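You operate a simulated robot arm through the tools that you are given. There is no shell and no other tool. Be economical: measure what you need, move in short steps, check, and stop when the job is done.

You run a simulated two-armed robot. Do the job below in one go: nothing can be reset, and whatever is moved stays where it is left.

Task
On the top of the bottling bench, fold the blue cloth in half and then in half again.

It is judged by the outcome, as a careful person would: the job done as asked, and still so three seconds after it is handed in. It fails if anything else is knocked over, pushed out of place, dropped, spilled or broken. Flat cloth is picked up by pressing the open fingertips on it (5 to 10 N) and closing them slowly along it; thin cloth reads only 2 to 8 mm in the jaws.

Robot
Two 7-joint arms with two-finger parallel grippers on one trunk, on a base that drives. Base frame: it is fixed to the floor where the robot stands at the start and does not move with it; the origin is under the middle of the robot, x ahead of it, y to its left, z up. Lengths are in mm, angles in rad, forces in N, time in s.
The left shoulder is at the start at [70, 163, 1095], the right one opposite. Places, roughly: top of the bottling bench [600, 200, 900]. Payload 3.43 kg a hand.
The tool frame of a hand sits at the grasp point between the pads (the TCP): z along the fingers, y along the line on which they close. The tips reach 34 mm beyond it. The gripper opens to 128 mm. The fingers are 24 mm wide and 12 mm thick; the gripper's body (48 by 130 mm) begins 96 mm behind the TCP.
Orientation is that of the tool frame in the base frame, as a unit quaternion [w, x, y, z]. With the fingers straight down and closing along the base's y, the tool's x points along the base's -x, its y along +y and its z along -z.

Tools
- The arms move only by the tool play_rows. It takes "left_steps", "right_steps" or both (then of equal length, played together; a hand with none holds still); each is a list of rows, each a list of 7 numbers: the gripper command, from -1 (fully open) to 1 (shut), values between in proportion, then the shift along the base's x, y, z in mm, then the turn, a rotation vector about the base's x, y, z in rad. In form: [[fingers, dx, dy, dz, wx, wy, wz], ...]. A call has 1 to 20 rows; each row shifts and turns the commanded pose from where the row before left it. A row lasts 0.2 s, in which the tool goes at most 50 mm and 0.15 rad; a call with a longer step from one row to the next is refused whole, and so is a gripper value outside its range. A pose out of reach is approached as far as the arm can. The call stops where the force on the tool passes 40 N (or 10 N more than at its start, if that is more) or the arm is blocked; 0.2 s more then pass. The fingers move at their own pace (about 153 mm/s each) and stop on an object; they squeeze with about 33 N. The grip force told is the motor's: it shows also when the fingers shut on nothing. Time passes only in rows, and 0.2 s behind the last, so rows that do not move let the fingers close. It gives the time, the measured TCP pose, the force on the tool (base axes), the opening and the grip force at its end, in the units of the frame above (readings bear some noise), and new pictures: "pictures" is both (left out), scene, wrist or none (wrist: the cameras of the hands that moved).
- Cameras (640 x 400 px; columns grow to the right, rows downward): "scene" is now at [116.1, -33.8, 1321.4]; the picture's right is [-0.47, -0.88, 0.00], its down [-0.59, 0.31, -0.75] and it looks along [0.66, -0.35, -0.67] (base axes); focal length 214 px, centre (320, 200). "left" rides on the left gripper at [76, 11, -160] in its tool frame; the picture's right is [-0.15, 0.99, 0.00], its down [-0.88, -0.13, -0.46] and it looks along [-0.45, -0.07, 0.89] (tool axes); focal length 234 px, centre (320, 200). "right" rides on the right gripper at [76, -11, -160] in its tool frame; the picture's right is [0.15, 0.99, 0.00], its down [-0.88, 0.13, -0.46] and it looks along [-0.45, 0.07, 0.89] (tool axes); focal length 234 px, centre (320, 200). There is no depth. A picture from a camera that has moved, and an enlarged one, comes with that camera's place and axes in the base frame and with its lens. The place of the scene camera against the robot may be out by one fixed shift of up to 18 mm in any direction.
- move_column(by): slides the trunk up (or, below 0, down) by that many mm; the arms and the scene camera ride with it, the base frame stays. It gives what a move gives, with no picture.
- drive_base(legs): drives the robot by 1 to 6 legs, each [ahead, left, turn to the left] in mm, mm and rad, along the robot's own axes; the way and the turn of a leg run together, so that a leg with both is an arc; at most 1500 mm and 3.142 rad a leg. The arms and the cameras ride along, it lands a little off, and it stops where it bumps. It gives what a move gives, and a new picture of the scene camera.
- pan_tilt(pan, tilt): turns the head with the scene camera to pan (to the left, within 1.501 rad either way) and tilt (down, from -0.506 to 1.204), counted from straight ahead of the robot. It gives what a move gives, and a new picture of the scene camera.
- zoom(camera, box): a new picture of the part [left, top, right, bottom] of that camera's present view, enlarged. The clock stands still meanwhile.
- hand_in(): hands the job in; it is judged then, once.

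Go step by step. Nothing tells you exact positions but the pictures and the camera data: compare them with the known pose of the tool, close in by small moves and look again before you grip or let go. The budget is 120 turns and 260 pictures, counting those below and the enlarged ones. Unless the task says otherwise, let go and move clear before handing in, and close with one line.

The tools are called after ">>>" as a command line: name --argument value ..., lists and objects as JSON in quotes. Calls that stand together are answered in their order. play_rows: Moves the arms, as the interface text tells. Its arguments: {"type":"object","properties":{"left_steps":{"type":"array","items":{"type":"array","items":{"type":"number"}}},"right_steps":{"type":"array","items":{"type":"array","items":{"type":"number"}}},"pictures":{"type":"string","enum":["both","scene","wrist","none"]}},"required":[]} The other tools are called the same way: move_column (by) slides the trunk up or down; drive_base (legs) drives the base; pan_tilt (pan, tilt) turns the head that bears the scene camera; zoom (camera, box) takes an enlarged picture of a part of a camera's view; hand_in () hands the job in.

At the start:

```text
time_s: 0.0
left_ee_pos: [635.9, 247.0, 1054.1]
left_orientation: [0.001, 0.001, 1.0, 0.0]
left_contact_force: [-0.7, 0.4, 0.5]
left_finger_gap: 127.6
left_grip_force: 0.1
right_ee_pos: [607.6, -250.2, 1123.4]
right_orientation: [0.0, 0.001, 1.0, 0.0]
right_contact_force: [-0.5, -0.7, -0.4]
right_finger_gap: 127.8
right_grip_force: 0.1
trunk travel left (down, up): [-575.0, 365.0]
robot x, y, heading: [0.5, 1.9, -0.0]
head pan, tilt: [-0.487, 0.728]
```

scene: 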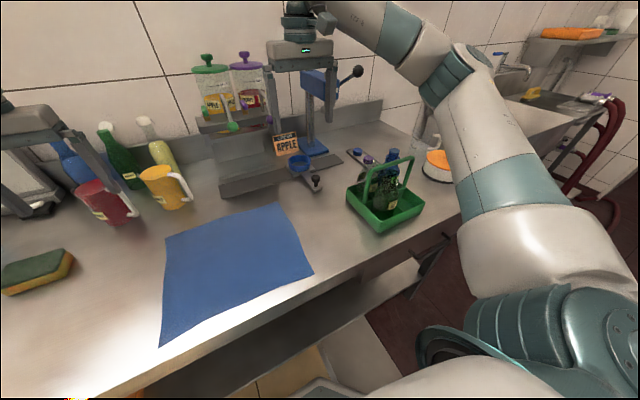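
right: 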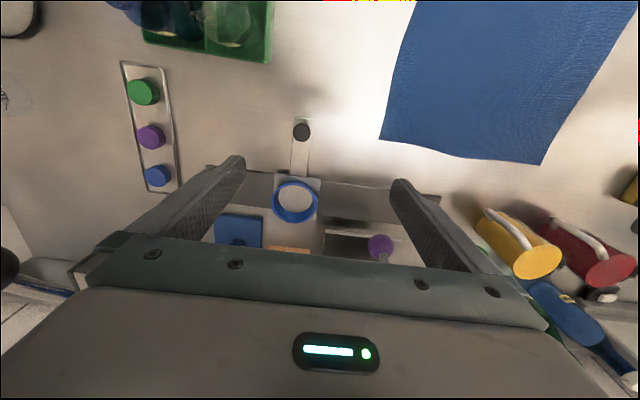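
left: 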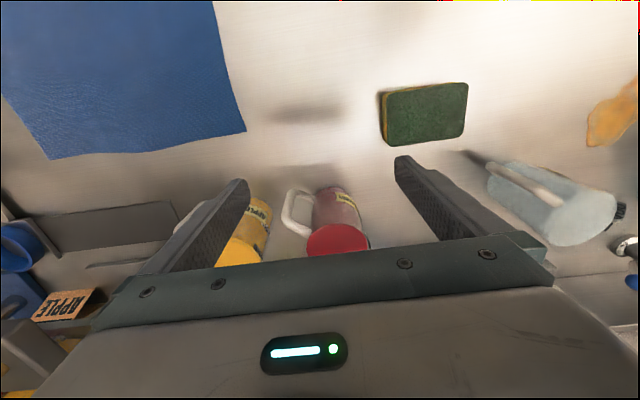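

The cloth lies flat at about x 345–604, y ±147, and the two wrist views put the surface near z≈883. Its near edge is too close for the arms, so I'll back the base up and aim the head at the cloth.

>>> drive_base --legs '[[-130, 0, 0]]'

>>> pan_tilt --pan 0 --tilt 0.75

```text
time_s: 1.3
left_ee_pos: [505.7, 247.2, 1053.3]
left_orientation: [-0.001, 0.0, 1.0, 0.0]
left_contact_force: [-0.1, 0.1, 0.2]
left_finger_gap: 128.0
left_grip_force: 0.1
right_ee_pos: [477.2, -250.6, 1122.4]
right_orientation: [0.0, -0.001, 1.0, 0.0]
right_contact_force: [0.7, -1.2, 0.0]
right_finger_gap: 128.0
right_grip_force: 0.1
trunk travel left (down, up): [-575.0, 365.0]
robot x, y, heading: [-135.3, 0.3, -0.001]
head pan, tilt: [-0.487, 0.728]
camera scene: at [-13.7, -33.8, 1321.3], right [-0.47, -0.88, 0.0], down [-0.59, 0.31, -0.75], along [0.66, -0.35, -0.67], focal length 214 px, centre (320, 200)
```

scene: 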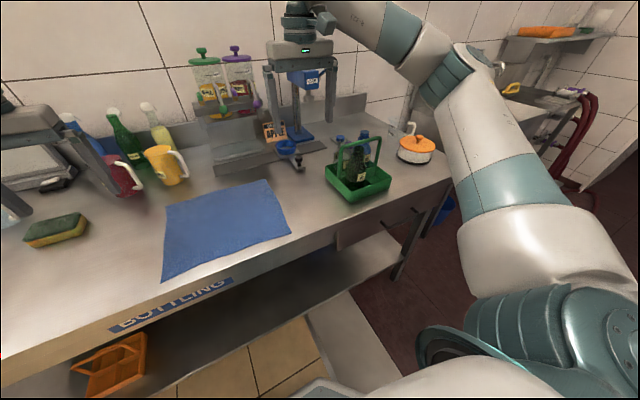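

```text
time_s: 2.2
left_ee_pos: [507.8, 247.0, 1054.2]
left_orientation: [0.0, 0.0, 1.0, 0.0]
left_contact_force: [-0.2, -0.6, 0.4]
left_finger_gap: 128.1
left_grip_force: 0.0
right_ee_pos: [477.5, -250.6, 1122.4]
right_orientation: [0.0, 0.0, 1.0, 0.0]
right_contact_force: [-1.0, -0.1, -0.2]
right_finger_gap: 128.1
right_grip_force: 0.0
trunk travel left (down, up): [-575.0, 365.0]
robot x, y, heading: [-129.4, 0.7, -0.001]
head pan, tilt: [0.0, 0.75]
camera scene: at [-4.7, 5.3, 1319.5], right [0.0, -1.0, 0.0], down [-0.68, 0.0, -0.73], along [0.73, 0.0, -0.68], focal length 214 px, centre (320, 200)
```

scene: 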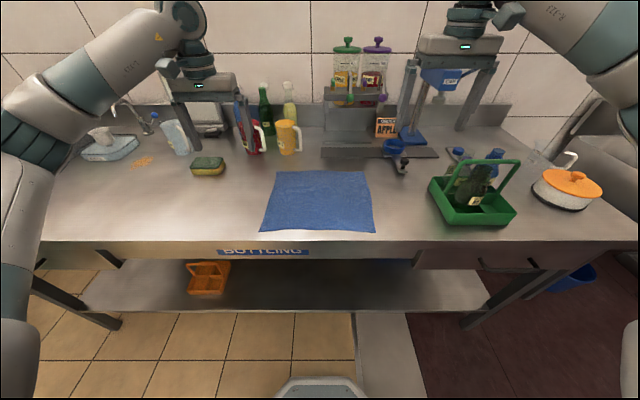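

Now I'll bring both hands above the near corners with the fingers half closed and look again.

>>> play_rows --left_steps '[[-0.1, -36, -22, -13, 0, 0, 0], [-0.1, -36, -22, -13, 0, 0, 0], [-0.1, -36, -22, -14, 0, 0, 0], [-0.1, -36, -22, -14, 0, 0, 0], [-0.1, 0, 0, 0, 0, 0, 0]]' --right_steps '[[-0.1, -29, 26, -30, 0, 0, 0], [-0.1, -29, 26, -30, 0, 0, 0], [-0.1, -29, 26, -30, 0, 0, 0], [-0.1, -29, 26, -32, 0, 0, 0], [-0.1, 0, 0, 0, 0, 0, 0]]'

```text
refused: row 4 steps farther than a row can; nothing moved
```

The last row was too long, so I'll shorten the steps slightly.

>>> play_rows --left_steps '[[-0.1, -36, -22, -13, 0, 0, 0], [-0.1, -36, -22, -13, 0, 0, 0], [-0.1, -36, -22, -14, 0, 0, 0], [-0.1, -36, -22, -14, 0, 0, 0], [-0.1, 0, 0, 0, 0, 0, 0]]' --right_steps '[[-0.1, -29, 26, -30, 0, 0, 0], [-0.1, -29, 26, -30, 0, 0, 0], [-0.1, -29, 26, -30, 0, 0, 0], [-0.1, -29, 26, -30, 0, 0, 0], [-0.1, 0, 0, 0, 0, 0, 0]]'

```text
time_s: 3.4
left_ee_pos: [362.9, 160.4, 1000.2]
left_orientation: [-0.001, 0.0, 1.0, 0.0]
left_contact_force: [0.8, -0.4, 0.4]
left_finger_gap: 70.3
left_grip_force: 0.1
right_ee_pos: [361.0, -146.1, 1002.0]
right_orientation: [0.0, 0.0, 1.0, 0.0]
right_contact_force: [-0.1, 0.0, 0.1]
right_finger_gap: 70.4
right_grip_force: 0.0
trunk travel left (down, up): [-575.0, 365.0]
robot x, y, heading: [-129.0, -4.6, -0.002]
head pan, tilt: [0.0, 0.75]
camera scene: at [-5.2, 5.5, 1319.6], right [0.0, -1.0, 0.0], down [-0.68, 0.0, -0.73], along [0.73, 0.0, -0.68], focal length 214 px, centre (320, 200)
camera right: at [284.4, -157.8, 1161.5], right [-0.15, 0.99, 0.0], down [0.88, 0.13, 0.46], along [0.45, 0.07, -0.89], focal length 234 px, centre (320, 200)
camera left: at [285.9, 171.0, 1160.0], right [0.15, 0.99, 0.0], down [0.88, -0.13, 0.46], along [0.45, -0.07, -0.89], focal length 234 px, centre (320, 200)
```

scene: 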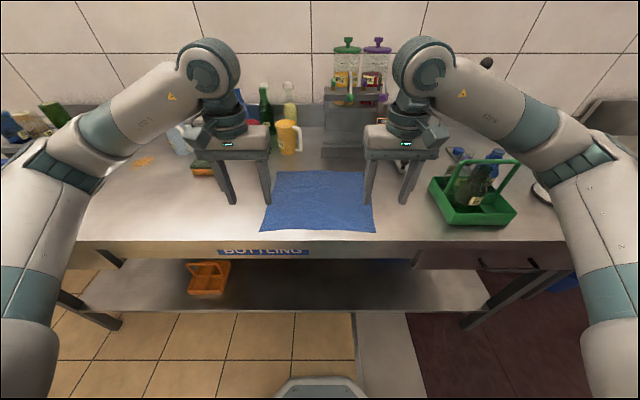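
right: 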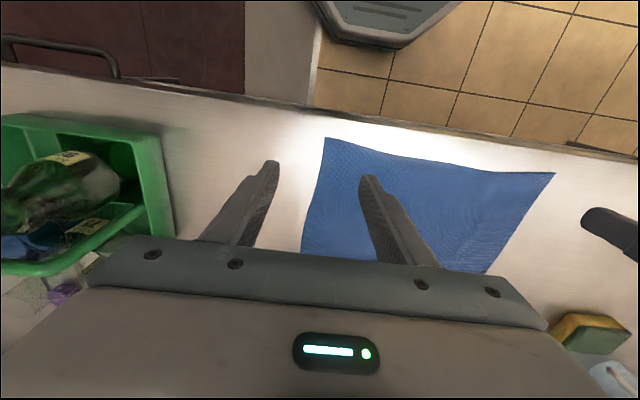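
left: 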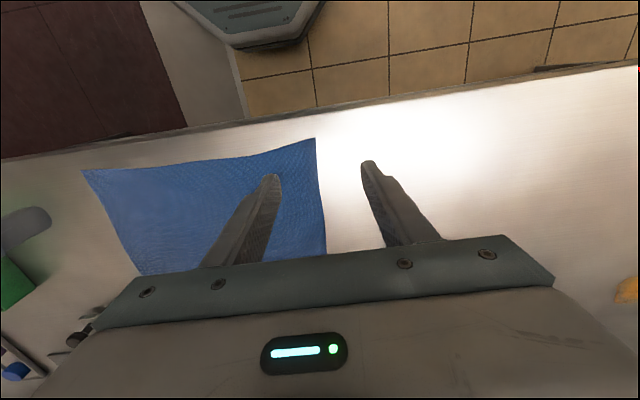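

Triangulation puts the near corners at about (345, 155) and (343, -142), with the surface near z≈880. I'll bring both hands down just above them with a small finger gap.

>>> play_rows --left_steps '[[0.5, -5, -34, 0, 0, 0, 0], [0.5, 0, 0, -38, 0, 0, 0], [0.5, 0, 0, -36, 0, 0, 0], [0.5, 0, 0, 0, 0, 0, 0]]' --right_steps '[[0.5, -5, 33, 0, 0, 0, 0], [0.5, 0, 0, -38, 0, 0, 0], [0.5, 0, 0, -38, 0, 0, 0], [0.5, 0, 0, 0, 0, 0, 0]]'

```text
time_s: 4.4
left_ee_pos: [357.7, 126.3, 925.9]
left_orientation: [-0.001, 0.0, 1.0, 0.0]
left_contact_force: [-0.3, 0.1, 0.0]
left_finger_gap: 32.1
left_grip_force: 0.1
right_ee_pos: [354.6, -112.7, 926.4]
right_orientation: [0.0, 0.0, 1.0, 0.0]
right_contact_force: [0.0, 1.2, -0.2]
right_finger_gap: 32.0
right_grip_force: 0.1
trunk travel left (down, up): [-575.0, 365.0]
robot x, y, heading: [-133.5, -3.6, -0.002]
head pan, tilt: [0.0, 0.75]
camera scene: at [-5.6, 5.4, 1319.6], right [0.0, -1.0, 0.0], down [-0.68, 0.0, -0.73], along [0.73, 0.0, -0.68], focal length 214 px, centre (320, 200)
camera right: at [278.8, -124.5, 1086.1], right [-0.15, 0.99, 0.0], down [0.88, 0.13, 0.46], along [0.45, 0.07, -0.89], focal length 234 px, centre (320, 200)
camera left: at [280.6, 137.4, 1084.8], right [0.15, 0.99, 0.0], down [0.88, -0.13, 0.46], along [0.45, -0.07, -0.89], focal length 234 px, centre (320, 200)
```

scene: 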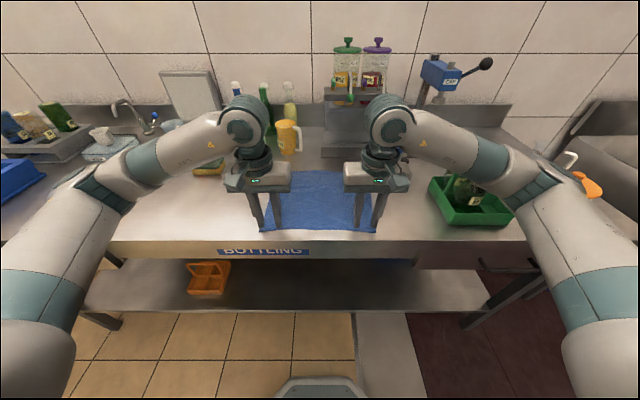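
right: 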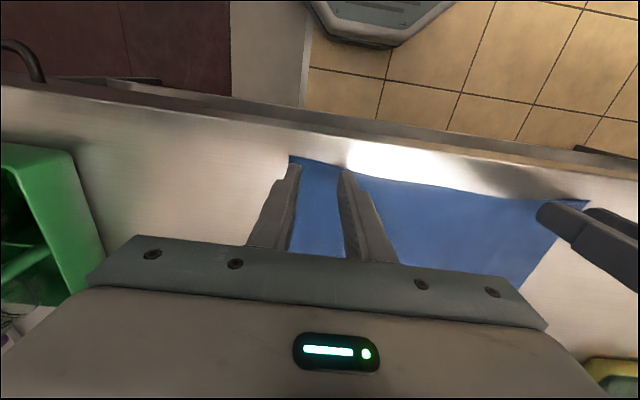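
left: 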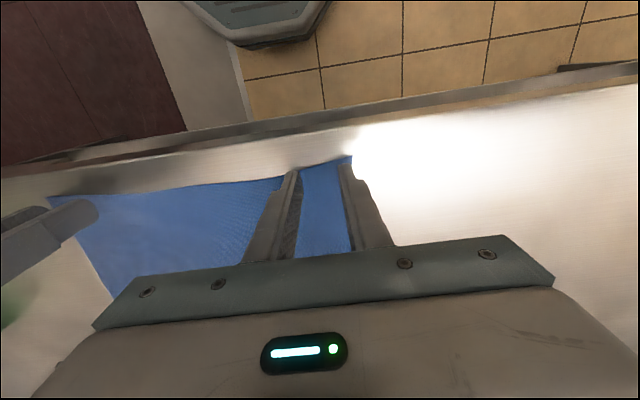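

The outer fingers sit almost on the side edges, so I'll shift 6 mm inward and press down gently.

>>> play_rows --left_steps '[[0.5, 0, -6, 0, 0, 0, 0], [0.5, 0, 0, -4, 0, 0, 0], [0.5, 0, 0, -4, 0, 0, 0], [0.5, 0, 0, -2, 0, 0, 0], [0.5, 0, 0, 0, 0, 0, 0]]' --right_steps '[[0.5, 0, 0, 0, 0, 0, 0], [0.5, 0, 6, -4, 0, 0, 0], [0.5, 0, 0, -4, 0, 0, 0], [0.5, 0, 0, -2, 0, 0, 0], [0.5, 0, 0, 0, 0, 0, 0]]' --pictures "none"

```text
time_s: 5.6
left_ee_pos: [356.7, 118.8, 915.6]
left_orientation: [0.0, 0.0, 1.0, 0.0]
left_contact_force: [0.0, -1.6, 0.0]
left_finger_gap: 31.8
left_grip_force: 0.1
right_ee_pos: [355.6, -107.4, 917.1]
right_orientation: [0.0, -0.001, 1.0, 0.0]
right_contact_force: [-0.2, 0.2, 0.0]
right_finger_gap: 32.0
right_grip_force: 0.1
trunk travel left (down, up): [-575.0, 365.0]
robot x, y, heading: [-130.6, 1.3, 0.001]
head pan, tilt: [0.0, 0.75]
```

>>> play_rows --left_steps '[[0.5, 0, 0, -2, 0, 0, 0], [0.5, 0, 0, -1, 0, 0, 0], [0.5, 0, 0, 0, 0, 0, 0]]' --right_steps '[[0.5, 0, 0, -3, 0, 0, 0], [0.5, 0, 0, -2, 0, 0, 0], [0.5, 0, 0, 0, 0, 0, 0]]' --pictures "none"

```text
time_s: 6.4
left_ee_pos: [356.3, 117.7, 914.8]
left_orientation: [0.002, 0.0, 1.0, 0.0]
left_contact_force: [3.5, 0.0, 13.9]
left_finger_gap: 32.1
left_grip_force: 0.1
right_ee_pos: [354.7, -107.1, 915.0]
right_orientation: [0.003, 0.001, 1.0, 0.001]
right_contact_force: [9.6, -2.9, 39.8]
right_finger_gap: 32.0
right_grip_force: 0.0
trunk travel left (down, up): [-575.0, 365.0]
robot x, y, heading: [-128.4, -2.9, 0.001]
head pan, tilt: [0.0, 0.75]
```

Both hands touch at TCP z≈915 and the right presses too hard. I'll ease off to about 8 N and then close slowly.

>>> play_rows --left_steps '[[0.5, 0, 0, -0.0, 0, 0, 0], [0.5, 0, 0, 0.4, 0, 0, 0]]' --right_steps '[[0.5, 0, 0, 1.6, 0, 0, 0], [0.5, 0, 0, 0, 0, 0, 0]]' --pictures "none"

```text
time_s: 7.0
left_ee_pos: [355.8, 119.3, 913.7]
left_orientation: [0.002, 0.0, 1.0, 0.0]
left_contact_force: [5.2, 1.0, 21.4]
left_finger_gap: 31.9
left_grip_force: 0.0
right_ee_pos: [354.4, -107.3, 915.4]
right_orientation: [0.002, 0.001, 1.0, 0.0]
right_contact_force: [10.7, -1.0, 38.0]
right_finger_gap: 32.1
right_grip_force: 0.1
trunk travel left (down, up): [-575.0, 365.0]
robot x, y, heading: [-125.1, -3.1, -0.001]
head pan, tilt: [0.0, 0.75]
```

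>>> play_rows --left_steps '[[0.5, 0, 0, 0.8, 0, 0, 0], [0.5, 0, 0, 0, 0, 0, 0]]' --right_steps '[[0.5, 0, 0, 1.5, 0, 0, 0], [0.5, 0, 0, 0, 0, 0, 0]]' --pictures "none"

```text
time_s: 7.6
left_ee_pos: [355.6, 119.5, 914.6]
left_orientation: [0.001, 0.0, 1.0, -0.001]
left_contact_force: [2.9, 0.7, 18.3]
left_finger_gap: 32.1
left_grip_force: 0.1
right_ee_pos: [353.6, -107.4, 916.0]
right_orientation: [0.001, 0.001, 1.0, 0.0]
right_contact_force: [6.7, -0.2, 27.4]
right_finger_gap: 32.1
right_grip_force: 0.0
trunk travel left (down, up): [-575.0, 365.0]
robot x, y, heading: [-130.0, -3.1, -0.001]
head pan, tilt: [0.0, 0.75]
```

>>> play_rows --left_steps '[[0.5, 0, 0, 1.0, 0, 0, 0], [0.5, 0, 0, 0, 0, 0, 0], [0.5, 0, 0, 0, 0, 0, 0]]' --right_steps '[[0.5, 0, 0, 2, 0, 0, 0], [0.5, 0, 0, 0, 0, 0, 0], [0.5, 0, 0, 0, 0, 0, 0]]' --pictures "none"

```text
time_s: 8.4
left_ee_pos: [356.1, 119.1, 914.9]
left_orientation: [0.0, 0.001, 1.0, 0.0]
left_contact_force: [-1.6, 1.7, 14.3]
left_finger_gap: 31.8
left_grip_force: 0.0
right_ee_pos: [352.9, -106.3, 915.9]
right_orientation: [0.0, -0.001, 1.0, 0.0]
right_contact_force: [-0.4, 0.1, -0.1]
right_finger_gap: 31.8
right_grip_force: 0.1
trunk travel left (down, up): [-575.0, 365.0]
robot x, y, heading: [-127.8, -3.2, 0.003]
head pan, tilt: [0.0, 0.75]
```

>>> play_rows --left_steps '[[0.5, 0, 0, 0.5, 0, 0, 0], [0.5, 0, 0, 0, 0, 0, 0], [0.5, 0, 0, 0, 0, 0, 0]]' --right_steps '[[0.5, 0, 0, -0.9, 0, 0, 0], [0.5, 0, 0, 0, 0, 0, 0], [0.5, 0, 0, 0, 0, 0, 0]]' --pictures "none"

```text
time_s: 9.2
left_ee_pos: [356.6, 119.0, 916.1]
left_orientation: [0.0, 0.0, 1.0, 0.0]
left_contact_force: [-0.4, -0.3, 2.9]
left_finger_gap: 31.8
left_grip_force: 0.1
right_ee_pos: [355.3, -107.6, 915.6]
right_orientation: [0.0, 0.0, 1.0, 0.0]
right_contact_force: [0.2, 0.3, 0.3]
right_finger_gap: 32.0
right_grip_force: 0.0
trunk travel left (down, up): [-575.0, 365.0]
robot x, y, heading: [-127.6, -0.8, 0.0]
head pan, tilt: [0.0, 0.75]
```

>>> play_rows --left_steps '[[0.5, 0, 0, -0.4, 0, 0, 0], [0.5, 0, 0, 0, 0, 0, 0], [0.5, 0, 0, 0, 0, 0, 0]]' --right_steps '[[0.5, 0, 0, -1.0, 0, 0, 0], [0.5, 0, 0, 0, 0, 0, 0], [0.5, 0, 0, 0, 0, 0, 0]]' --pictures "none"

```text
time_s: 10.0
left_ee_pos: [355.9, 119.4, 915.3]
left_orientation: [0.0, 0.0, 1.0, 0.0]
left_contact_force: [-0.5, -0.1, -0.2]
left_finger_gap: 32.2
left_grip_force: 0.1
right_ee_pos: [354.9, -106.7, 915.4]
right_orientation: [0.001, 0.001, 1.0, 0.0]
right_contact_force: [0.7, -0.9, 11.0]
right_finger_gap: 32.0
right_grip_force: 0.0
trunk travel left (down, up): [-575.0, 365.0]
robot x, y, heading: [-129.3, -2.6, 0.006]
head pan, tilt: [0.0, 0.75]
```

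The right hand presses at about 11 N. I'll lower the left a touch and close both slowly.

>>> play_rows --left_steps '[[0.5, 0, 0, -0.9, 0, 0, 0], [0.5, 0, 0, 0, 0, 0, 0], [0.5, 0, 0, 0, 0, 0, 0], [0.57, 0, 0, 0, 0, 0, 0], [0.64, 0, 0, 0, 0, 0, 0], [0.71, 0, 0, 0, 0, 0, 0], [0.78, 0, 0, 0, 0, 0, 0], [0.85, 0, 0, 0, 0, 0, 0], [0.92, 0, 0, 0, 0, 0, 0], [1, 0, 0, 0, 0, 0, 0], [1, 0, 0, 0, 0, 0, 0], [1, 0, 0, 0, 0, 0, 0]]' --right_steps '[[0.5, 0, 0, 0, 0, 0, 0], [0.5, 0, 0, 0, 0, 0, 0], [0.5, 0, 0, 0, 0, 0, 0], [0.57, 0, 0, 0, 0, 0, 0], [0.64, 0, 0, 0, 0, 0, 0], [0.71, 0, 0, 0, 0, 0, 0], [0.78, 0, 0, 0, 0, 0, 0], [0.85, 0, 0, 0, 0, 0, 0], [0.92, 0, 0, 0, 0, 0, 0], [1, 0, 0, 0, 0, 0, 0], [1, 0, 0, 0, 0, 0, 0], [1, 0, 0, 0, 0, 0, 0]]'

```text
time_s: 12.6
left_ee_pos: [355.2, 118.0, 915.8]
left_orientation: [0.0, 0.0, 1.0, -0.001]
left_contact_force: [-0.3, -15.7, 7.6]
left_finger_gap: 1.7
left_grip_force: 33.6
right_ee_pos: [356.0, -106.3, 915.1]
right_orientation: [0.001, 0.0, 1.0, 0.002]
right_contact_force: [0.2, 16.1, 10.5]
right_finger_gap: 1.8
right_grip_force: 32.8
trunk travel left (down, up): [-575.0, 365.0]
robot x, y, heading: [-132.2, 0.4, 0.001]
head pan, tilt: [0.0, 0.75]
camera scene: at [-6.6, 5.5, 1319.7], right [0.0, -1.0, 0.0], down [-0.68, 0.0, -0.73], along [0.73, 0.0, -0.68], focal length 214 px, centre (320, 200)
camera right: at [278.4, -118.5, 1074.4], right [-0.15, 0.99, 0.0], down [0.88, 0.13, 0.46], along [0.45, 0.07, -0.89], focal length 234 px, centre (320, 200)
camera left: at [279.2, 130.9, 1075.2], right [0.15, 0.99, 0.0], down [0.88, -0.13, 0.46], along [0.45, -0.07, -0.89], focal length 234 px, centre (320, 200)
```

scene: 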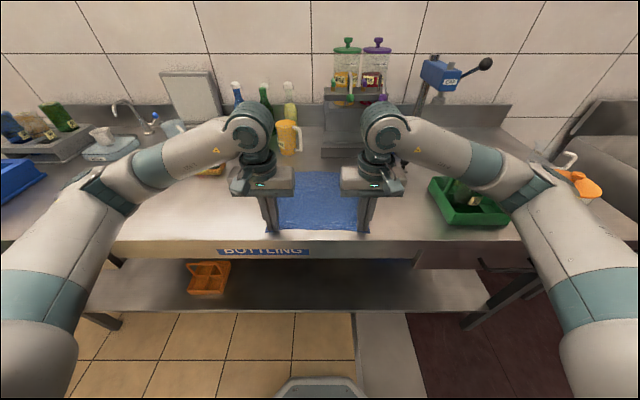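
right: 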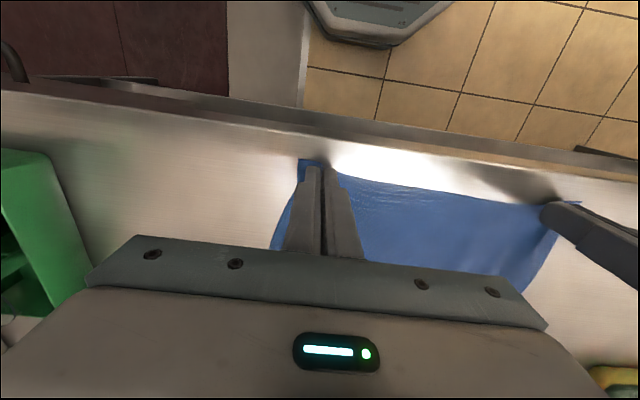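
left: 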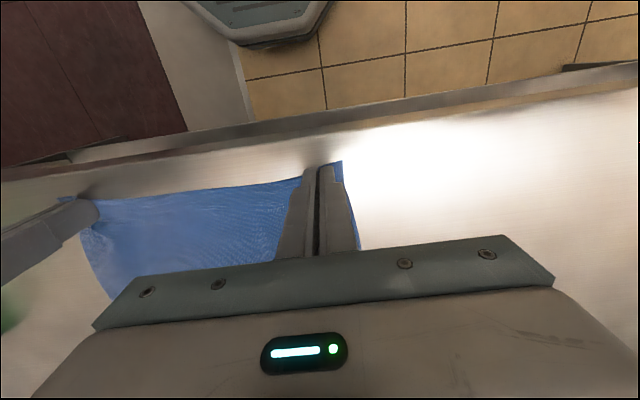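

Both hands seem to hold cloth, since they pull on each other with about 16 N. I'll lift a little to check.

>>> play_rows --left_steps '[[1, 5, 0, 10, 0, 0, 0], [1, 5, 0, 15, 0, 0, 0], [1, 10, 0, 20, 0, 0, 0], [1, 0, 0, 0, 0, 0, 0]]' --right_steps '[[1, 5, 0, 10, 0, 0, 0], [1, 5, 0, 15, 0, 0, 0], [1, 10, 0, 20, 0, 0, 0], [1, 0, 0, 0, 0, 0, 0]]'

```text
time_s: 13.6
left_ee_pos: [376.3, 119.4, 958.9]
left_orientation: [0.0, 0.0, 1.0, -0.001]
left_contact_force: [-0.4, -16.7, 0.8]
left_finger_gap: 2.0
left_grip_force: 33.3
right_ee_pos: [376.5, -107.0, 960.1]
right_orientation: [0.001, 0.0, 1.0, 0.0]
right_contact_force: [-0.1, 15.7, 0.6]
right_finger_gap: 1.7
right_grip_force: 32.8
trunk travel left (down, up): [-575.0, 365.0]
robot x, y, heading: [-130.0, -1.2, 0.001]
head pan, tilt: [0.0, 0.75]
camera scene: at [-5.2, 5.4, 1319.5], right [0.0, -1.0, 0.0], down [-0.68, 0.0, -0.73], along [0.73, 0.0, -0.68], focal length 214 px, centre (320, 200)
camera right: at [299.5, -118.9, 1119.1], right [-0.15, 0.99, 0.0], down [0.88, 0.13, 0.46], along [0.45, 0.07, -0.89], focal length 234 px, centre (320, 200)
camera left: at [300.8, 131.1, 1119.4], right [0.15, 0.99, 0.0], down [0.88, -0.13, 0.46], along [0.45, -0.07, -0.89], focal length 234 px, centre (320, 200)
```

scene: 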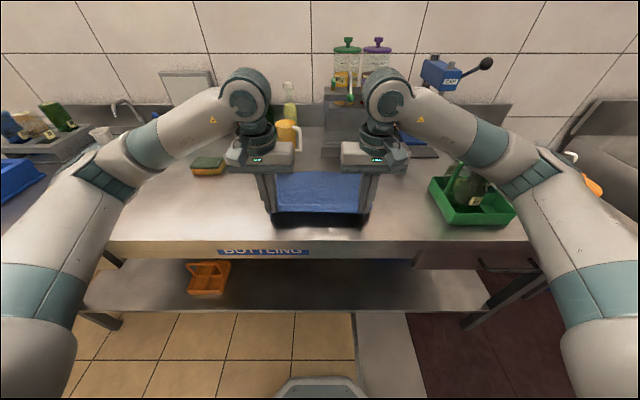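
right: 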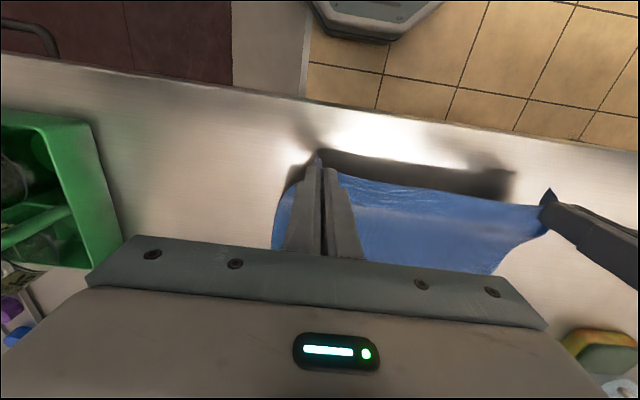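
left: 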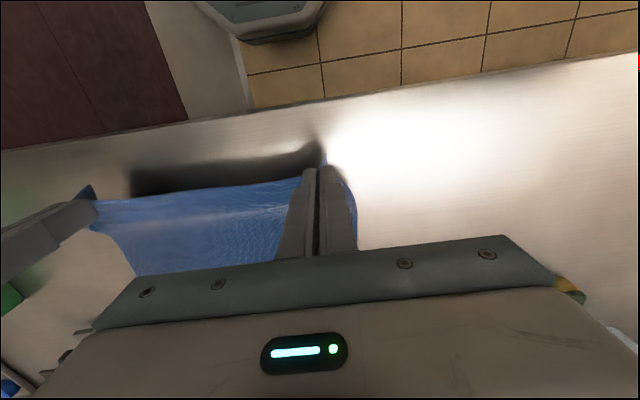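

The grip works, but folding away from me would leave the edge curled, because the hands can't tilt that way near the tray. I'll lay this edge back and grip the far edge instead. That folds toward the robot with the fingers tilting forward.

>>> play_rows --left_steps '[[1, -10, 0, -20, 0, 0, 0], [1, -6, 0, -14, 0, 0, 0], [1, -5, 0, -8, 0, 0, 0], [1, 0, 0, 0, 0, 0, 0], [0.8, 0, 0, 0, 0, 0, 0], [0.6, 0, 0, 0, 0, 0, 0], [0.4, 0, 0, 0, 0, 0, 0], [0.3, 0, 0, 0, 0, 0, 0], [0.3, 0, 0, 30, 0, 0, 0], [0.3, 0, 0, 40, 0, 0, 0], [0.3, 0, 0, 40, 0, 0, 0]]' --right_steps '[[1, -10, 0, -20, 0, 0, 0], [1, -6, 0, -14, 0, 0, 0], [1, -5, 0, -8, 0, 0, 0], [1, 0, 0, 0, 0, 0, 0], [0.8, 0, 0, 0, 0, 0, 0], [0.6, 0, 0, 0, 0, 0, 0], [0.4, 0, 0, 0, 0, 0, 0], [0.3, 0, 0, 0, 0, 0, 0], [0.3, 0, 0, 30, 0, 0, 0], [0.3, 0, 0, 40, 0, 0, 0], [0.3, 0, 0, 40, 0, 0, 0]]'

```text
time_s: 16.0
left_ee_pos: [355.1, 120.9, 1029.1]
left_orientation: [0.001, 0.0, 1.0, 0.0]
left_contact_force: [-0.4, -0.3, 0.8]
left_finger_gap: 44.8
left_grip_force: 0.0
right_ee_pos: [354.1, -107.1, 1028.4]
right_orientation: [0.001, 0.0, 1.0, -0.001]
right_contact_force: [-0.3, -0.8, 0.4]
right_finger_gap: 44.7
right_grip_force: 0.0
trunk travel left (down, up): [-575.0, 365.0]
robot x, y, heading: [-131.3, 2.5, 0.004]
head pan, tilt: [0.0, 0.75]
camera scene: at [-7.0, 5.4, 1319.6], right [0.0, -1.0, 0.0], down [-0.68, 0.0, -0.73], along [0.73, 0.0, -0.68], focal length 214 px, centre (320, 200)
camera right: at [278.1, -119.2, 1188.0], right [-0.15, 0.99, 0.0], down [0.88, 0.13, 0.46], along [0.45, 0.07, -0.89], focal length 234 px, centre (320, 200)
camera left: at [277.3, 131.7, 1188.5], right [0.15, 0.99, 0.0], down [0.88, -0.13, 0.46], along [0.45, -0.07, -0.89], focal length 234 px, centre (320, 200)
```

scene: 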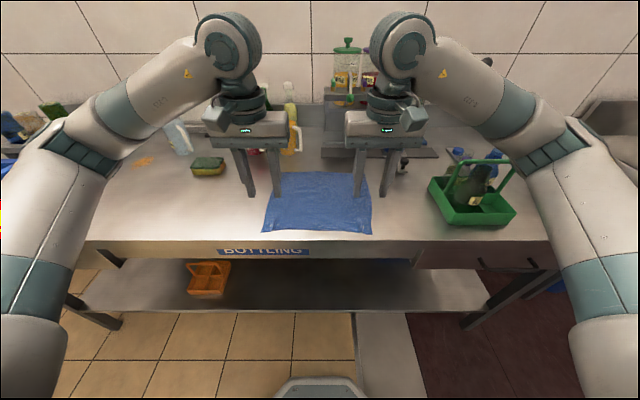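
right: 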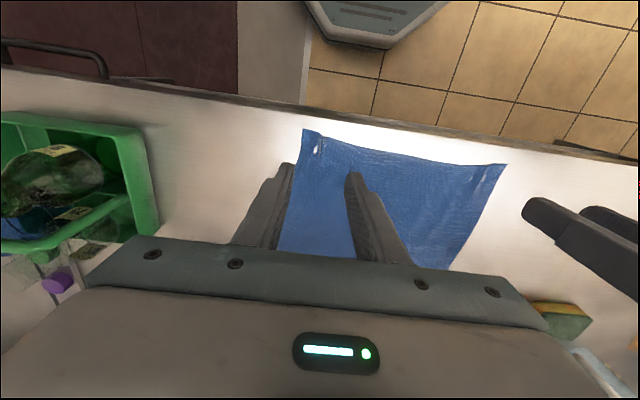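
left: 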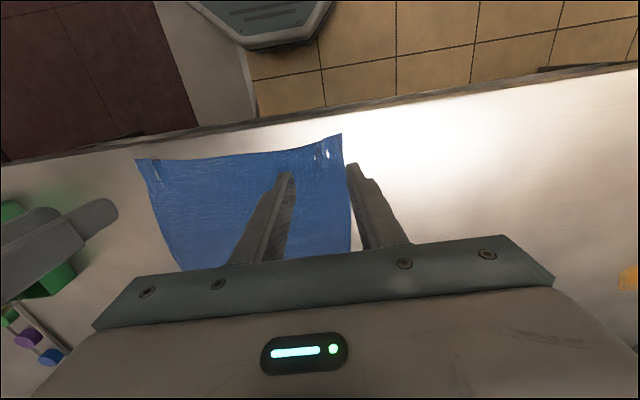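

The cloth lies back flat with only faint creases. I'll back up another 100 mm for room and move both hands over the far corners.

>>> drive_base --legs '[[-100, 0, 0]]'

>>> play_rows --left_steps '[[0.3, 45, 0, 0, 0, 0, 0], [0.3, 45, 0, 0, 0, 0, 0], [0.3, 45, 0, 0, 0, 0, 0], [0.3, 45, 0, 0, 0, 0, 0], [0.3, 45, 0, 0, 0, 0, 0], [0.3, 45, 0, 0, 0, 0, 0], [0.3, 40, 0, 0, 0, 0, 0], [0.3, 15, 0, -20, 0, 0, 0], [0.3, 0, 0, 0, 0, 0, 0], [0.3, 0, 0, 0, 0, 0, 0]]' --right_steps '[[0.3, 45, 0, 0, 0, 0, 0], [0.3, 45, 0, 0, 0, 0, 0], [0.3, 45, 0, 0, 0, 0, 0], [0.3, 45, 0, 0, 0, 0, 0], [0.3, 45, 0, 0, 0, 0, 0], [0.3, 45, 0, 0, 0, 0, 0], [0.3, 40, 0, 0, 0, 0, 0], [0.3, 15, 0, -20, 0, 0, 0], [0.3, 0, 0, 0, 0, 0, 0], [0.3, 0, 0, 0, 0, 0, 0]]'

```text
time_s: 17.1
left_ee_pos: [256.8, 119.7, 1028.0]
left_orientation: [0.001, -0.001, 1.0, 0.0]
left_contact_force: [0.1, 0.1, 0.3]
left_finger_gap: 44.7
left_grip_force: 0.1
right_ee_pos: [256.0, -108.4, 1027.8]
right_orientation: [0.0, 0.001, 1.0, 0.0]
right_contact_force: [0.3, -0.4, -0.6]
right_finger_gap: 44.5
right_grip_force: 0.0
trunk travel left (down, up): [-575.0, 365.0]
robot x, y, heading: [-224.9, -2.5, 0.001]
head pan, tilt: [0.0, 0.75]
camera scene: at [-105.1, 5.3, 1319.6], right [0.0, -1.0, 0.0], down [-0.68, 0.0, -0.73], along [0.73, 0.0, -0.68], focal length 214 px, centre (320, 200)
```

scene: 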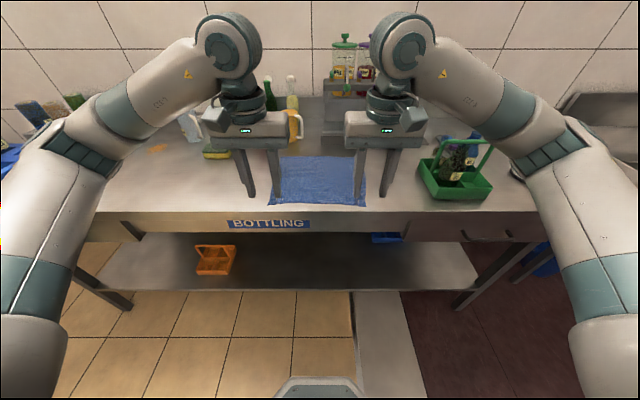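

```text
time_s: 19.4
left_ee_pos: [583.2, 118.7, 1007.5]
left_orientation: [0.0, 0.002, 1.0, 0.0]
left_contact_force: [0.2, 0.2, 0.1]
left_finger_gap: 44.8
left_grip_force: 0.0
right_ee_pos: [580.8, -107.9, 1007.2]
right_orientation: [0.0, 0.0, 1.0, 0.0]
right_contact_force: [1.1, 0.6, -0.3]
right_finger_gap: 44.6
right_grip_force: 0.1
trunk travel left (down, up): [-575.0, 365.0]
robot x, y, heading: [-228.9, -3.6, -0.0]
head pan, tilt: [0.0, 0.75]
camera scene: at [-104.2, 5.3, 1319.5], right [0.0, -1.0, 0.0], down [-0.68, 0.0, -0.73], along [0.73, 0.0, -0.68], focal length 214 px, centre (320, 200)
camera right: at [504.7, -119.0, 1167.6], right [-0.15, 0.99, 0.0], down [0.88, 0.13, 0.46], along [0.45, 0.07, -0.89], focal length 234 px, centre (320, 200)
camera left: at [505.6, 131.1, 1167.1], right [0.15, 0.99, 0.0], down [0.88, -0.13, 0.46], along [0.45, -0.07, -0.89], focal length 234 px, centre (320, 200)
```

scene: 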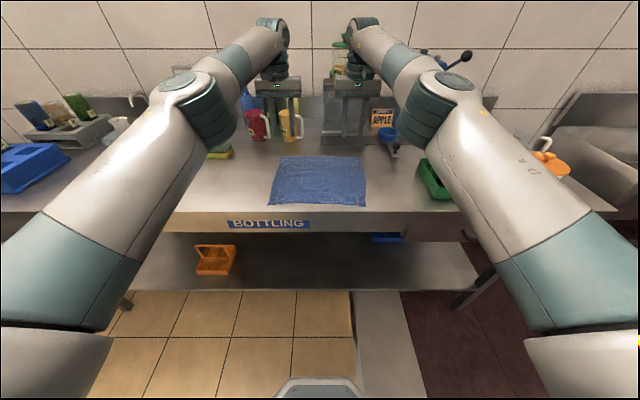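
right: 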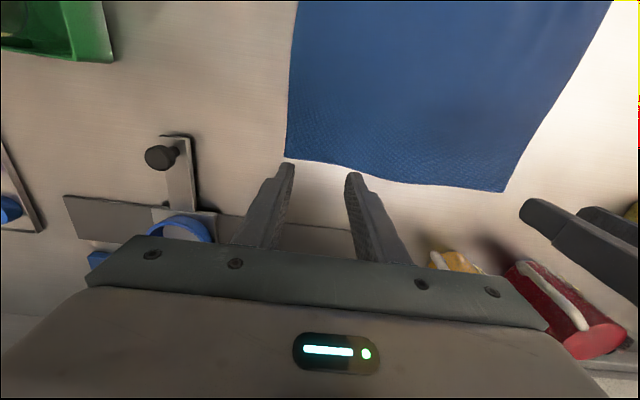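
left: 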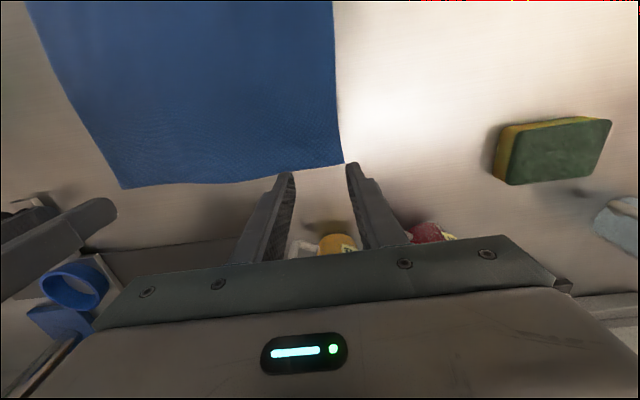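

Far corners: A ≈ (602, 147) and B ≈ (596, -150). I'll align just inside them and go down to just above contact.

>>> play_rows --left_steps '[[0.5, 5, -4, -40, 0, 0, 0], [0.5, 0, 0, -40, 0, 0, 0], [0.5, 0, 0, -10, 0, 0, 0], [0.5, 0, 0, 0, 0, 0, 0], [0.5, 0, 0, 0, 0, 0, 0]]' --right_steps '[[0.5, 2, -10, -40, 0, 0, 0], [0.5, 0, 0, -40, 0, 0, 0], [0.5, 0, 0, -10, 0, 0, 0], [0.5, 0, 0, 0, 0, 0, 0], [0.5, 0, 0, 0, 0, 0, 0]]' --pictures "wrist"

```text
time_s: 20.6
left_ee_pos: [586.3, 116.3, 916.4]
left_orientation: [0.0, 0.001, 1.0, 0.0]
left_contact_force: [0.3, -0.1, 0.1]
left_finger_gap: 32.0
left_grip_force: 0.1
right_ee_pos: [582.7, -118.0, 917.5]
right_orientation: [0.0, 0.001, 1.0, 0.0]
right_contact_force: [-0.1, 0.0, 1.1]
right_finger_gap: 32.1
right_grip_force: 0.1
trunk travel left (down, up): [-575.0, 365.0]
robot x, y, heading: [-231.2, -0.1, -0.0]
head pan, tilt: [0.0, 0.75]
camera right: at [507.0, -129.7, 1076.5], right [-0.14, 0.99, 0.0], down [0.88, 0.13, 0.46], along [0.45, 0.07, -0.89], focal length 234 px, centre (320, 200)
camera left: at [509.6, 128.0, 1077.1], right [0.15, 0.99, 0.0], down [0.88, -0.13, 0.46], along [0.45, -0.07, -0.89], focal length 234 px, centre (320, 200)
```

right: 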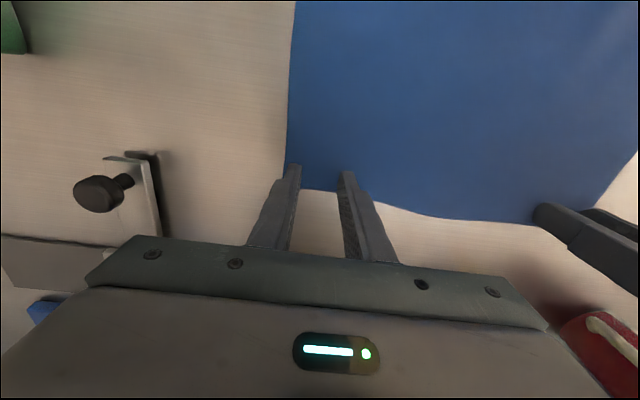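
left: 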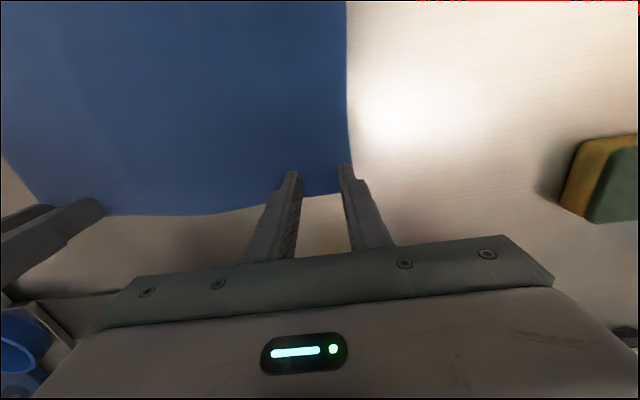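

>>> play_rows --left_steps '[[0.5, 3, -4, 0, 0, 0, 0], [0.5, 0, 0, -1.5, 0, 0, 0], [0.5, 0, 0, 0, 0, 0, 0], [0.5, 0, 0, 0, 0, 0, 0]]' --right_steps '[[0.5, 3, 4, 0, 0, 0, 0], [0.5, 0, 0, -2, 0, 0, 0], [0.5, 0, 0, 0, 0, 0, 0], [0.5, 0, 0, 0, 0, 0, 0]]' --pictures "none"

```text
time_s: 21.6
left_ee_pos: [589.2, 111.8, 915.8]
left_orientation: [-0.001, 0.0, 1.0, 0.0]
left_contact_force: [-0.1, 0.1, 0.0]
left_finger_gap: 32.0
left_grip_force: 0.1
right_ee_pos: [587.5, -115.2, 916.3]
right_orientation: [0.0, 0.001, 1.0, 0.0]
right_contact_force: [0.7, -0.9, 0.6]
right_finger_gap: 32.1
right_grip_force: 0.0
trunk travel left (down, up): [-575.0, 365.0]
robot x, y, heading: [-227.2, 0.3, 0.002]
head pan, tilt: [0.0, 0.75]
```

>>> play_rows --left_steps '[[0.5, 0, 0, -1.3, 0, 0, 0], [0.5, 0, 0, 0, 0, 0, 0], [0.5, 0, 0, 0, 0, 0, 0]]' --right_steps '[[0.5, 0, 0, -1.6, 0, 0, 0], [0.5, 0, 0, 0, 0, 0, 0], [0.5, 0, 0, 0, 0, 0, 0]]' --pictures "none"

```text
time_s: 22.4
left_ee_pos: [588.8, 110.3, 915.0]
left_orientation: [-0.001, 0.0, 1.0, 0.0]
left_contact_force: [0.5, -0.1, 2.3]
left_finger_gap: 32.1
left_grip_force: 0.0
right_ee_pos: [585.3, -115.2, 916.6]
right_orientation: [0.0, 0.001, 1.0, 0.0]
right_contact_force: [2.4, 0.4, 8.4]
right_finger_gap: 32.0
right_grip_force: 0.0
trunk travel left (down, up): [-575.0, 365.0]
robot x, y, heading: [-227.4, -0.8, 0.0]
head pan, tilt: [0.0, 0.75]
```

The right presses at 8 N. The left needs 0.6 mm more, then I'll close slowly.

>>> play_rows --left_steps '[[0.5, 0, 0, -0.7, 0, 0, 0], [0.5, 0, 0, 0, 0, 0, 0], [0.57, 0, 0, 0, 0, 0, 0], [0.64, 0, 0, 0, 0, 0, 0], [0.71, 0, 0, 0, 0, 0, 0], [0.78, 0, 0, 0, 0, 0, 0], [0.85, 0, 0, 0, 0, 0, 0], [0.92, 0, 0, 0, 0, 0, 0], [1, 0, 0, 0, 0, 0, 0], [1, 0, 0, 0, 0, 0, 0], [1, 0, 0, 0, 0, 0, 0], [1, 0, 0, 12, 0, 0, 0], [1, -3, 0, 15, 0, 0, 0], [1, 0, 0, 0, 0, 0, 0]]' --right_steps '[[0.5, 0, 0, 0, 0, 0, 0], [0.5, 0, 0, 0, 0, 0, 0], [0.57, 0, 0, 0, 0, 0, 0], [0.64, 0, 0, 0, 0, 0, 0], [0.71, 0, 0, 0, 0, 0, 0], [0.78, 0, 0, 0, 0, 0, 0], [0.85, 0, 0, 0, 0, 0, 0], [0.92, 0, 0, 0, 0, 0, 0], [1, 0, 0, 0, 0, 0, 0], [1, 0, 0, 0, 0, 0, 0], [1, 0, 0, 0, 0, 0, 0], [1, 0, 0, 12, 0, 0, 0], [1, -3, 0, 15, 0, 0, 0], [1, 0, 0, 0, 0, 0, 0]]'

```text
time_s: 25.4
left_ee_pos: [587.8, 110.4, 939.2]
left_orientation: [-0.001, 0.0, 1.0, 0.0]
left_contact_force: [-0.2, -3.0, 0.1]
left_finger_gap: 1.5
left_grip_force: 32.8
right_ee_pos: [584.1, -112.6, 940.1]
right_orientation: [-0.001, 0.001, 1.0, -0.001]
right_contact_force: [0.4, 3.2, -0.3]
right_finger_gap: 6.5
right_grip_force: 33.0
trunk travel left (down, up): [-575.0, 365.0]
robot x, y, heading: [-227.4, -1.6, 0.003]
head pan, tilt: [0.0, 0.75]
camera scene: at [-103.5, 5.2, 1319.3], right [0.0, -1.0, 0.0], down [-0.68, 0.0, -0.73], along [0.73, 0.0, -0.68], focal length 214 px, centre (320, 200)
camera right: at [508.6, -125.1, 1099.5], right [-0.14, 0.99, 0.0], down [0.88, 0.13, 0.45], along [0.45, 0.07, -0.89], focal length 234 px, centre (320, 200)
camera left: at [511.0, 123.9, 1100.4], right [0.15, 0.99, 0.0], down [0.88, -0.13, 0.45], along [0.45, -0.07, -0.89], focal length 234 px, centre (320, 200)
```

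scene: 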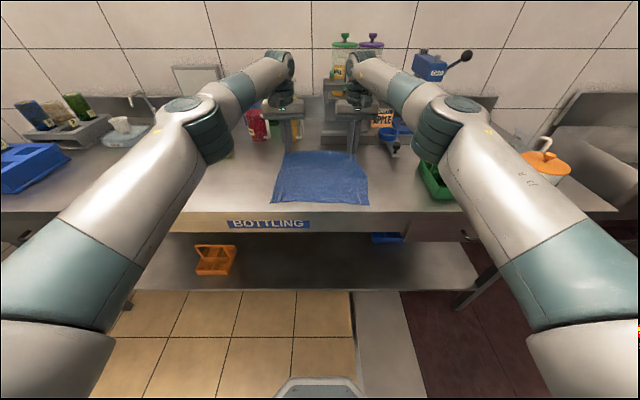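
right: 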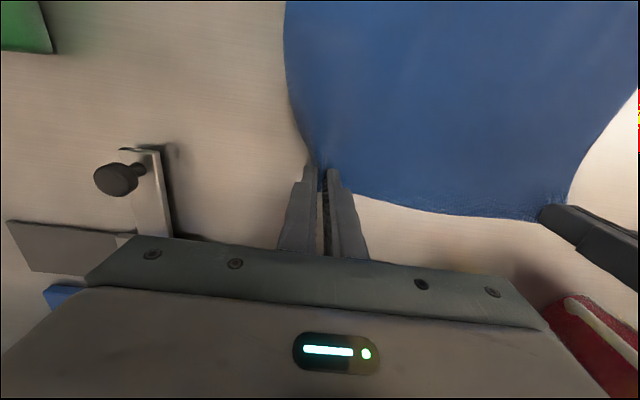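
left: 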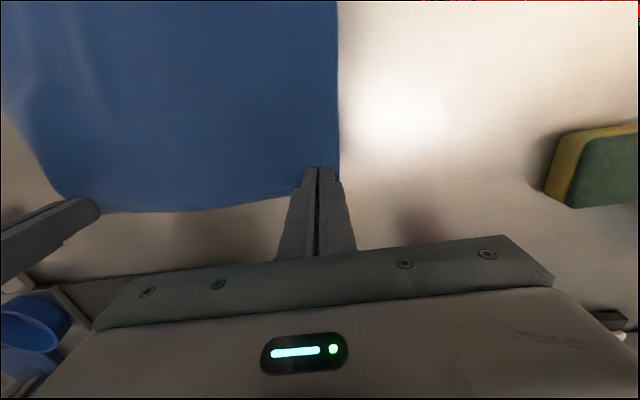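

Both far corners are held, at 1.5 and 6.5 mm. I'll start the fold toward me along an arc, tilting the fingers forward, and stop at mid-way to look.

>>> play_rows --left_steps '[[1, -11, 0.4, 20.5, 0, -0.08, 0], [1, -15.7, 0.4, 19.7, 0, -0.08, 0], [1, -19.7, 0.4, 14.4, 0, -0.08, 0], [1, -22.6, 0.4, 11.3, 0, -0.08, 0], [1, -24.5, 0.4, 5, 0, -0.08, 0], [1, -24.5, 0.4, 0.9, 0, -0.08, 0], [1, -24.4, 0.4, -3.4, 0, -0.08, 0], [1, -24.2, 0.4, -7.5, 0, -0.08, 0], [1, 0, 0, 0, 0, 0, 0]]' --right_steps '[[1, -11, 0.4, 20.5, 0, -0.08, 0], [1, -15.7, 0.4, 19.7, 0, -0.08, 0], [1, -19.7, 0.4, 14.4, 0, -0.08, 0], [1, -22.6, 0.4, 11.3, 0, -0.08, 0], [1, -24.5, 0.4, 5, 0, -0.08, 0], [1, -24.5, 0.4, 0.9, 0, -0.08, 0], [1, -24.4, 0.4, -3.4, 0, -0.08, 0], [1, -24.2, 0.4, -7.5, 0, -0.08, 0], [1, 0, 0, 0, 0, 0, 0]]'

```text
time_s: 27.4
left_ee_pos: [420.4, 114.1, 1002.4]
left_orientation: [0.315, 0.0, 0.949, 0.0]
left_contact_force: [-0.8, -3.0, -0.5]
left_finger_gap: 1.2
left_grip_force: 32.8
right_ee_pos: [417.8, -111.5, 1000.7]
right_orientation: [0.314, 0.002, 0.95, 0.0]
right_contact_force: [0.1, 2.7, -0.3]
right_finger_gap: 6.3
right_grip_force: 33.2
trunk travel left (down, up): [-575.0, 365.0]
robot x, y, heading: [-231.1, 1.2, -0.006]
head pan, tilt: [0.0, 0.75]
camera scene: at [-103.9, 5.2, 1319.4], right [0.0, -1.0, 0.0], down [-0.68, 0.0, -0.73], along [0.73, 0.0, -0.68], focal length 214 px, centre (320, 200)
camera right: at [260.9, -122.3, 1083.8], right [-0.12, 0.99, -0.09], down [0.43, 0.13, 0.89], along [0.89, 0.07, -0.45], focal length 234 px, centre (320, 200)
camera left: at [263.4, 126.4, 1085.1], right [0.12, 0.99, 0.09], down [0.43, -0.13, 0.89], along [0.89, -0.07, -0.45], focal length 234 px, centre (320, 200)
```

scene: 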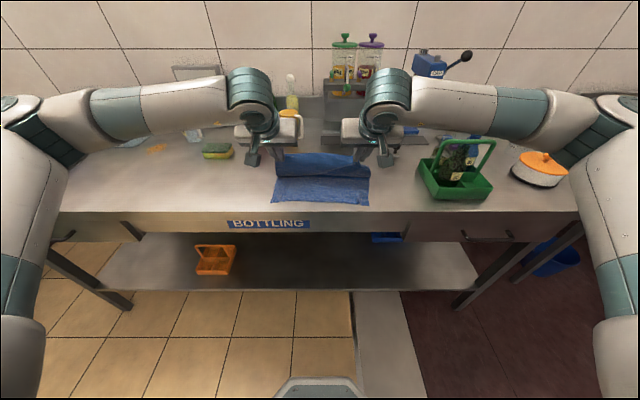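
right: 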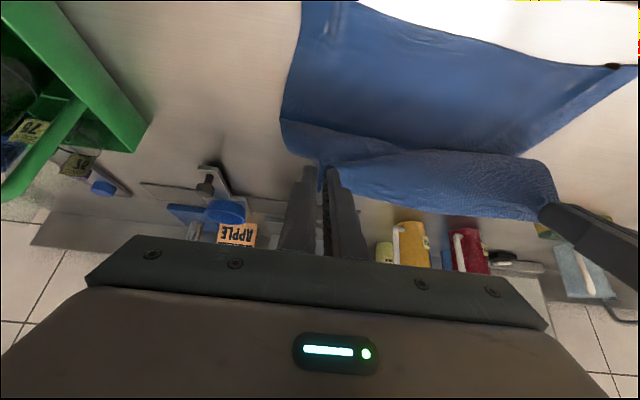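
left: 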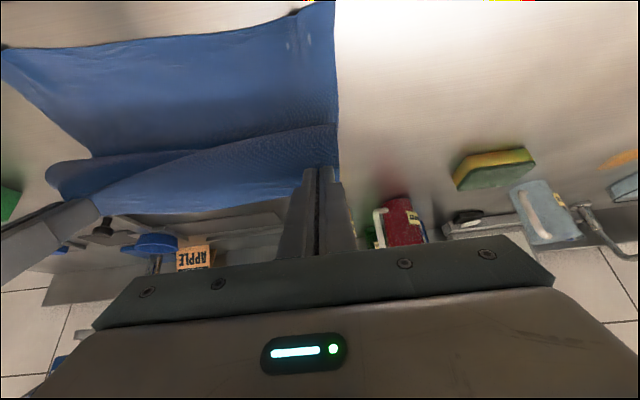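

The fold is forming well and lines up with the near edge. I'll complete the arc down to the near edge.

>>> play_rows --left_steps '[[1, -22.1, 0, -11.7, 0, -0.08, 0], [1, -20, 0, -14.9, 0, -0.08, 0], [1, -16.8, 0, -17, 0, -0.08, 0], [1, -13.6, 0, -18.2, 0, -0.08, 0], [1, -10.8, 0, -17.1, 0, -0.04, 0], [1, -6, 0, -4, 0, 0, 0], [1, 0, 0, 0, 0, 0, 0]]' --right_steps '[[1, -22.1, 0, -11.7, 0, -0.08, 0], [1, -20, 0, -14.9, 0, -0.08, 0], [1, -16.8, 0, -17, 0, -0.08, 0], [1, -13.6, 0, -18.2, 0, -0.08, 0], [1, -10.8, 0, -17.1, 0, -0.04, 0], [1, -6, 0, -4, 0, 0, 0], [1, 0, 0, 0, 0, 0, 0]]'

```text
time_s: 28.9
left_ee_pos: [331.2, 114.5, 919.3]
left_orientation: [0.479, 0.001, 0.878, -0.001]
left_contact_force: [0.0, -2.6, 0.1]
left_finger_gap: 1.1
left_grip_force: 32.6
right_ee_pos: [326.7, -111.8, 918.6]
right_orientation: [0.479, 0.002, 0.878, 0.0]
right_contact_force: [0.2, 2.9, 0.5]
right_finger_gap: 6.1
right_grip_force: 33.1
trunk travel left (down, up): [-575.0, 365.0]
robot x, y, heading: [-228.5, -0.3, -0.001]
head pan, tilt: [0.0, 0.75]
camera scene: at [-104.4, 5.3, 1319.5], right [0.0, -1.0, 0.0], down [-0.68, 0.0, -0.73], along [0.73, 0.0, -0.68], focal length 214 px, centre (320, 200)
camera right: at [151.7, -122.1, 940.7], right [-0.08, 0.99, -0.12], down [0.09, 0.13, 0.99], along [0.99, 0.07, -0.1], focal length 234 px, centre (320, 200)
camera left: at [154.5, 126.4, 941.8], right [0.08, 0.99, 0.12], down [0.09, -0.13, 0.99], along [0.99, -0.07, -0.1], focal length 234 px, centre (320, 200)
```

scene: 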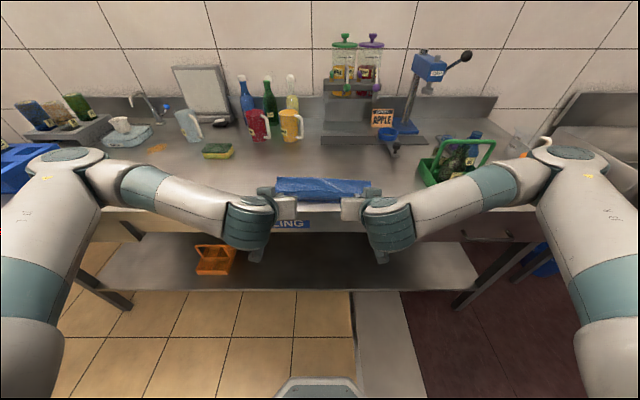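
right: 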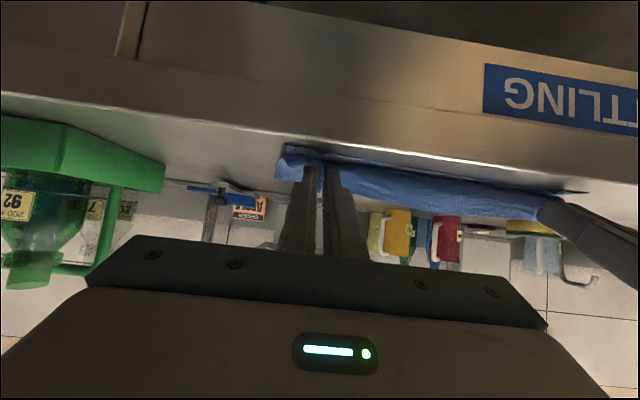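
left: 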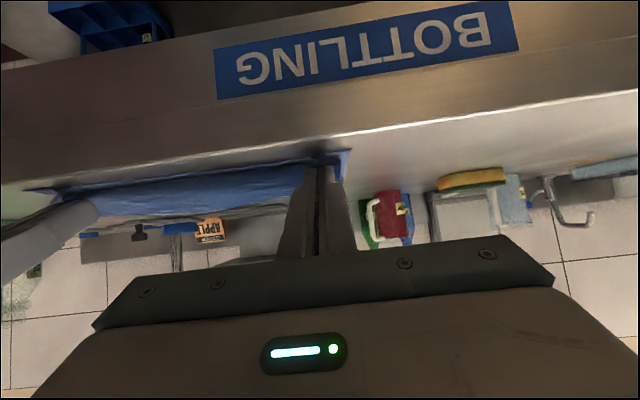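

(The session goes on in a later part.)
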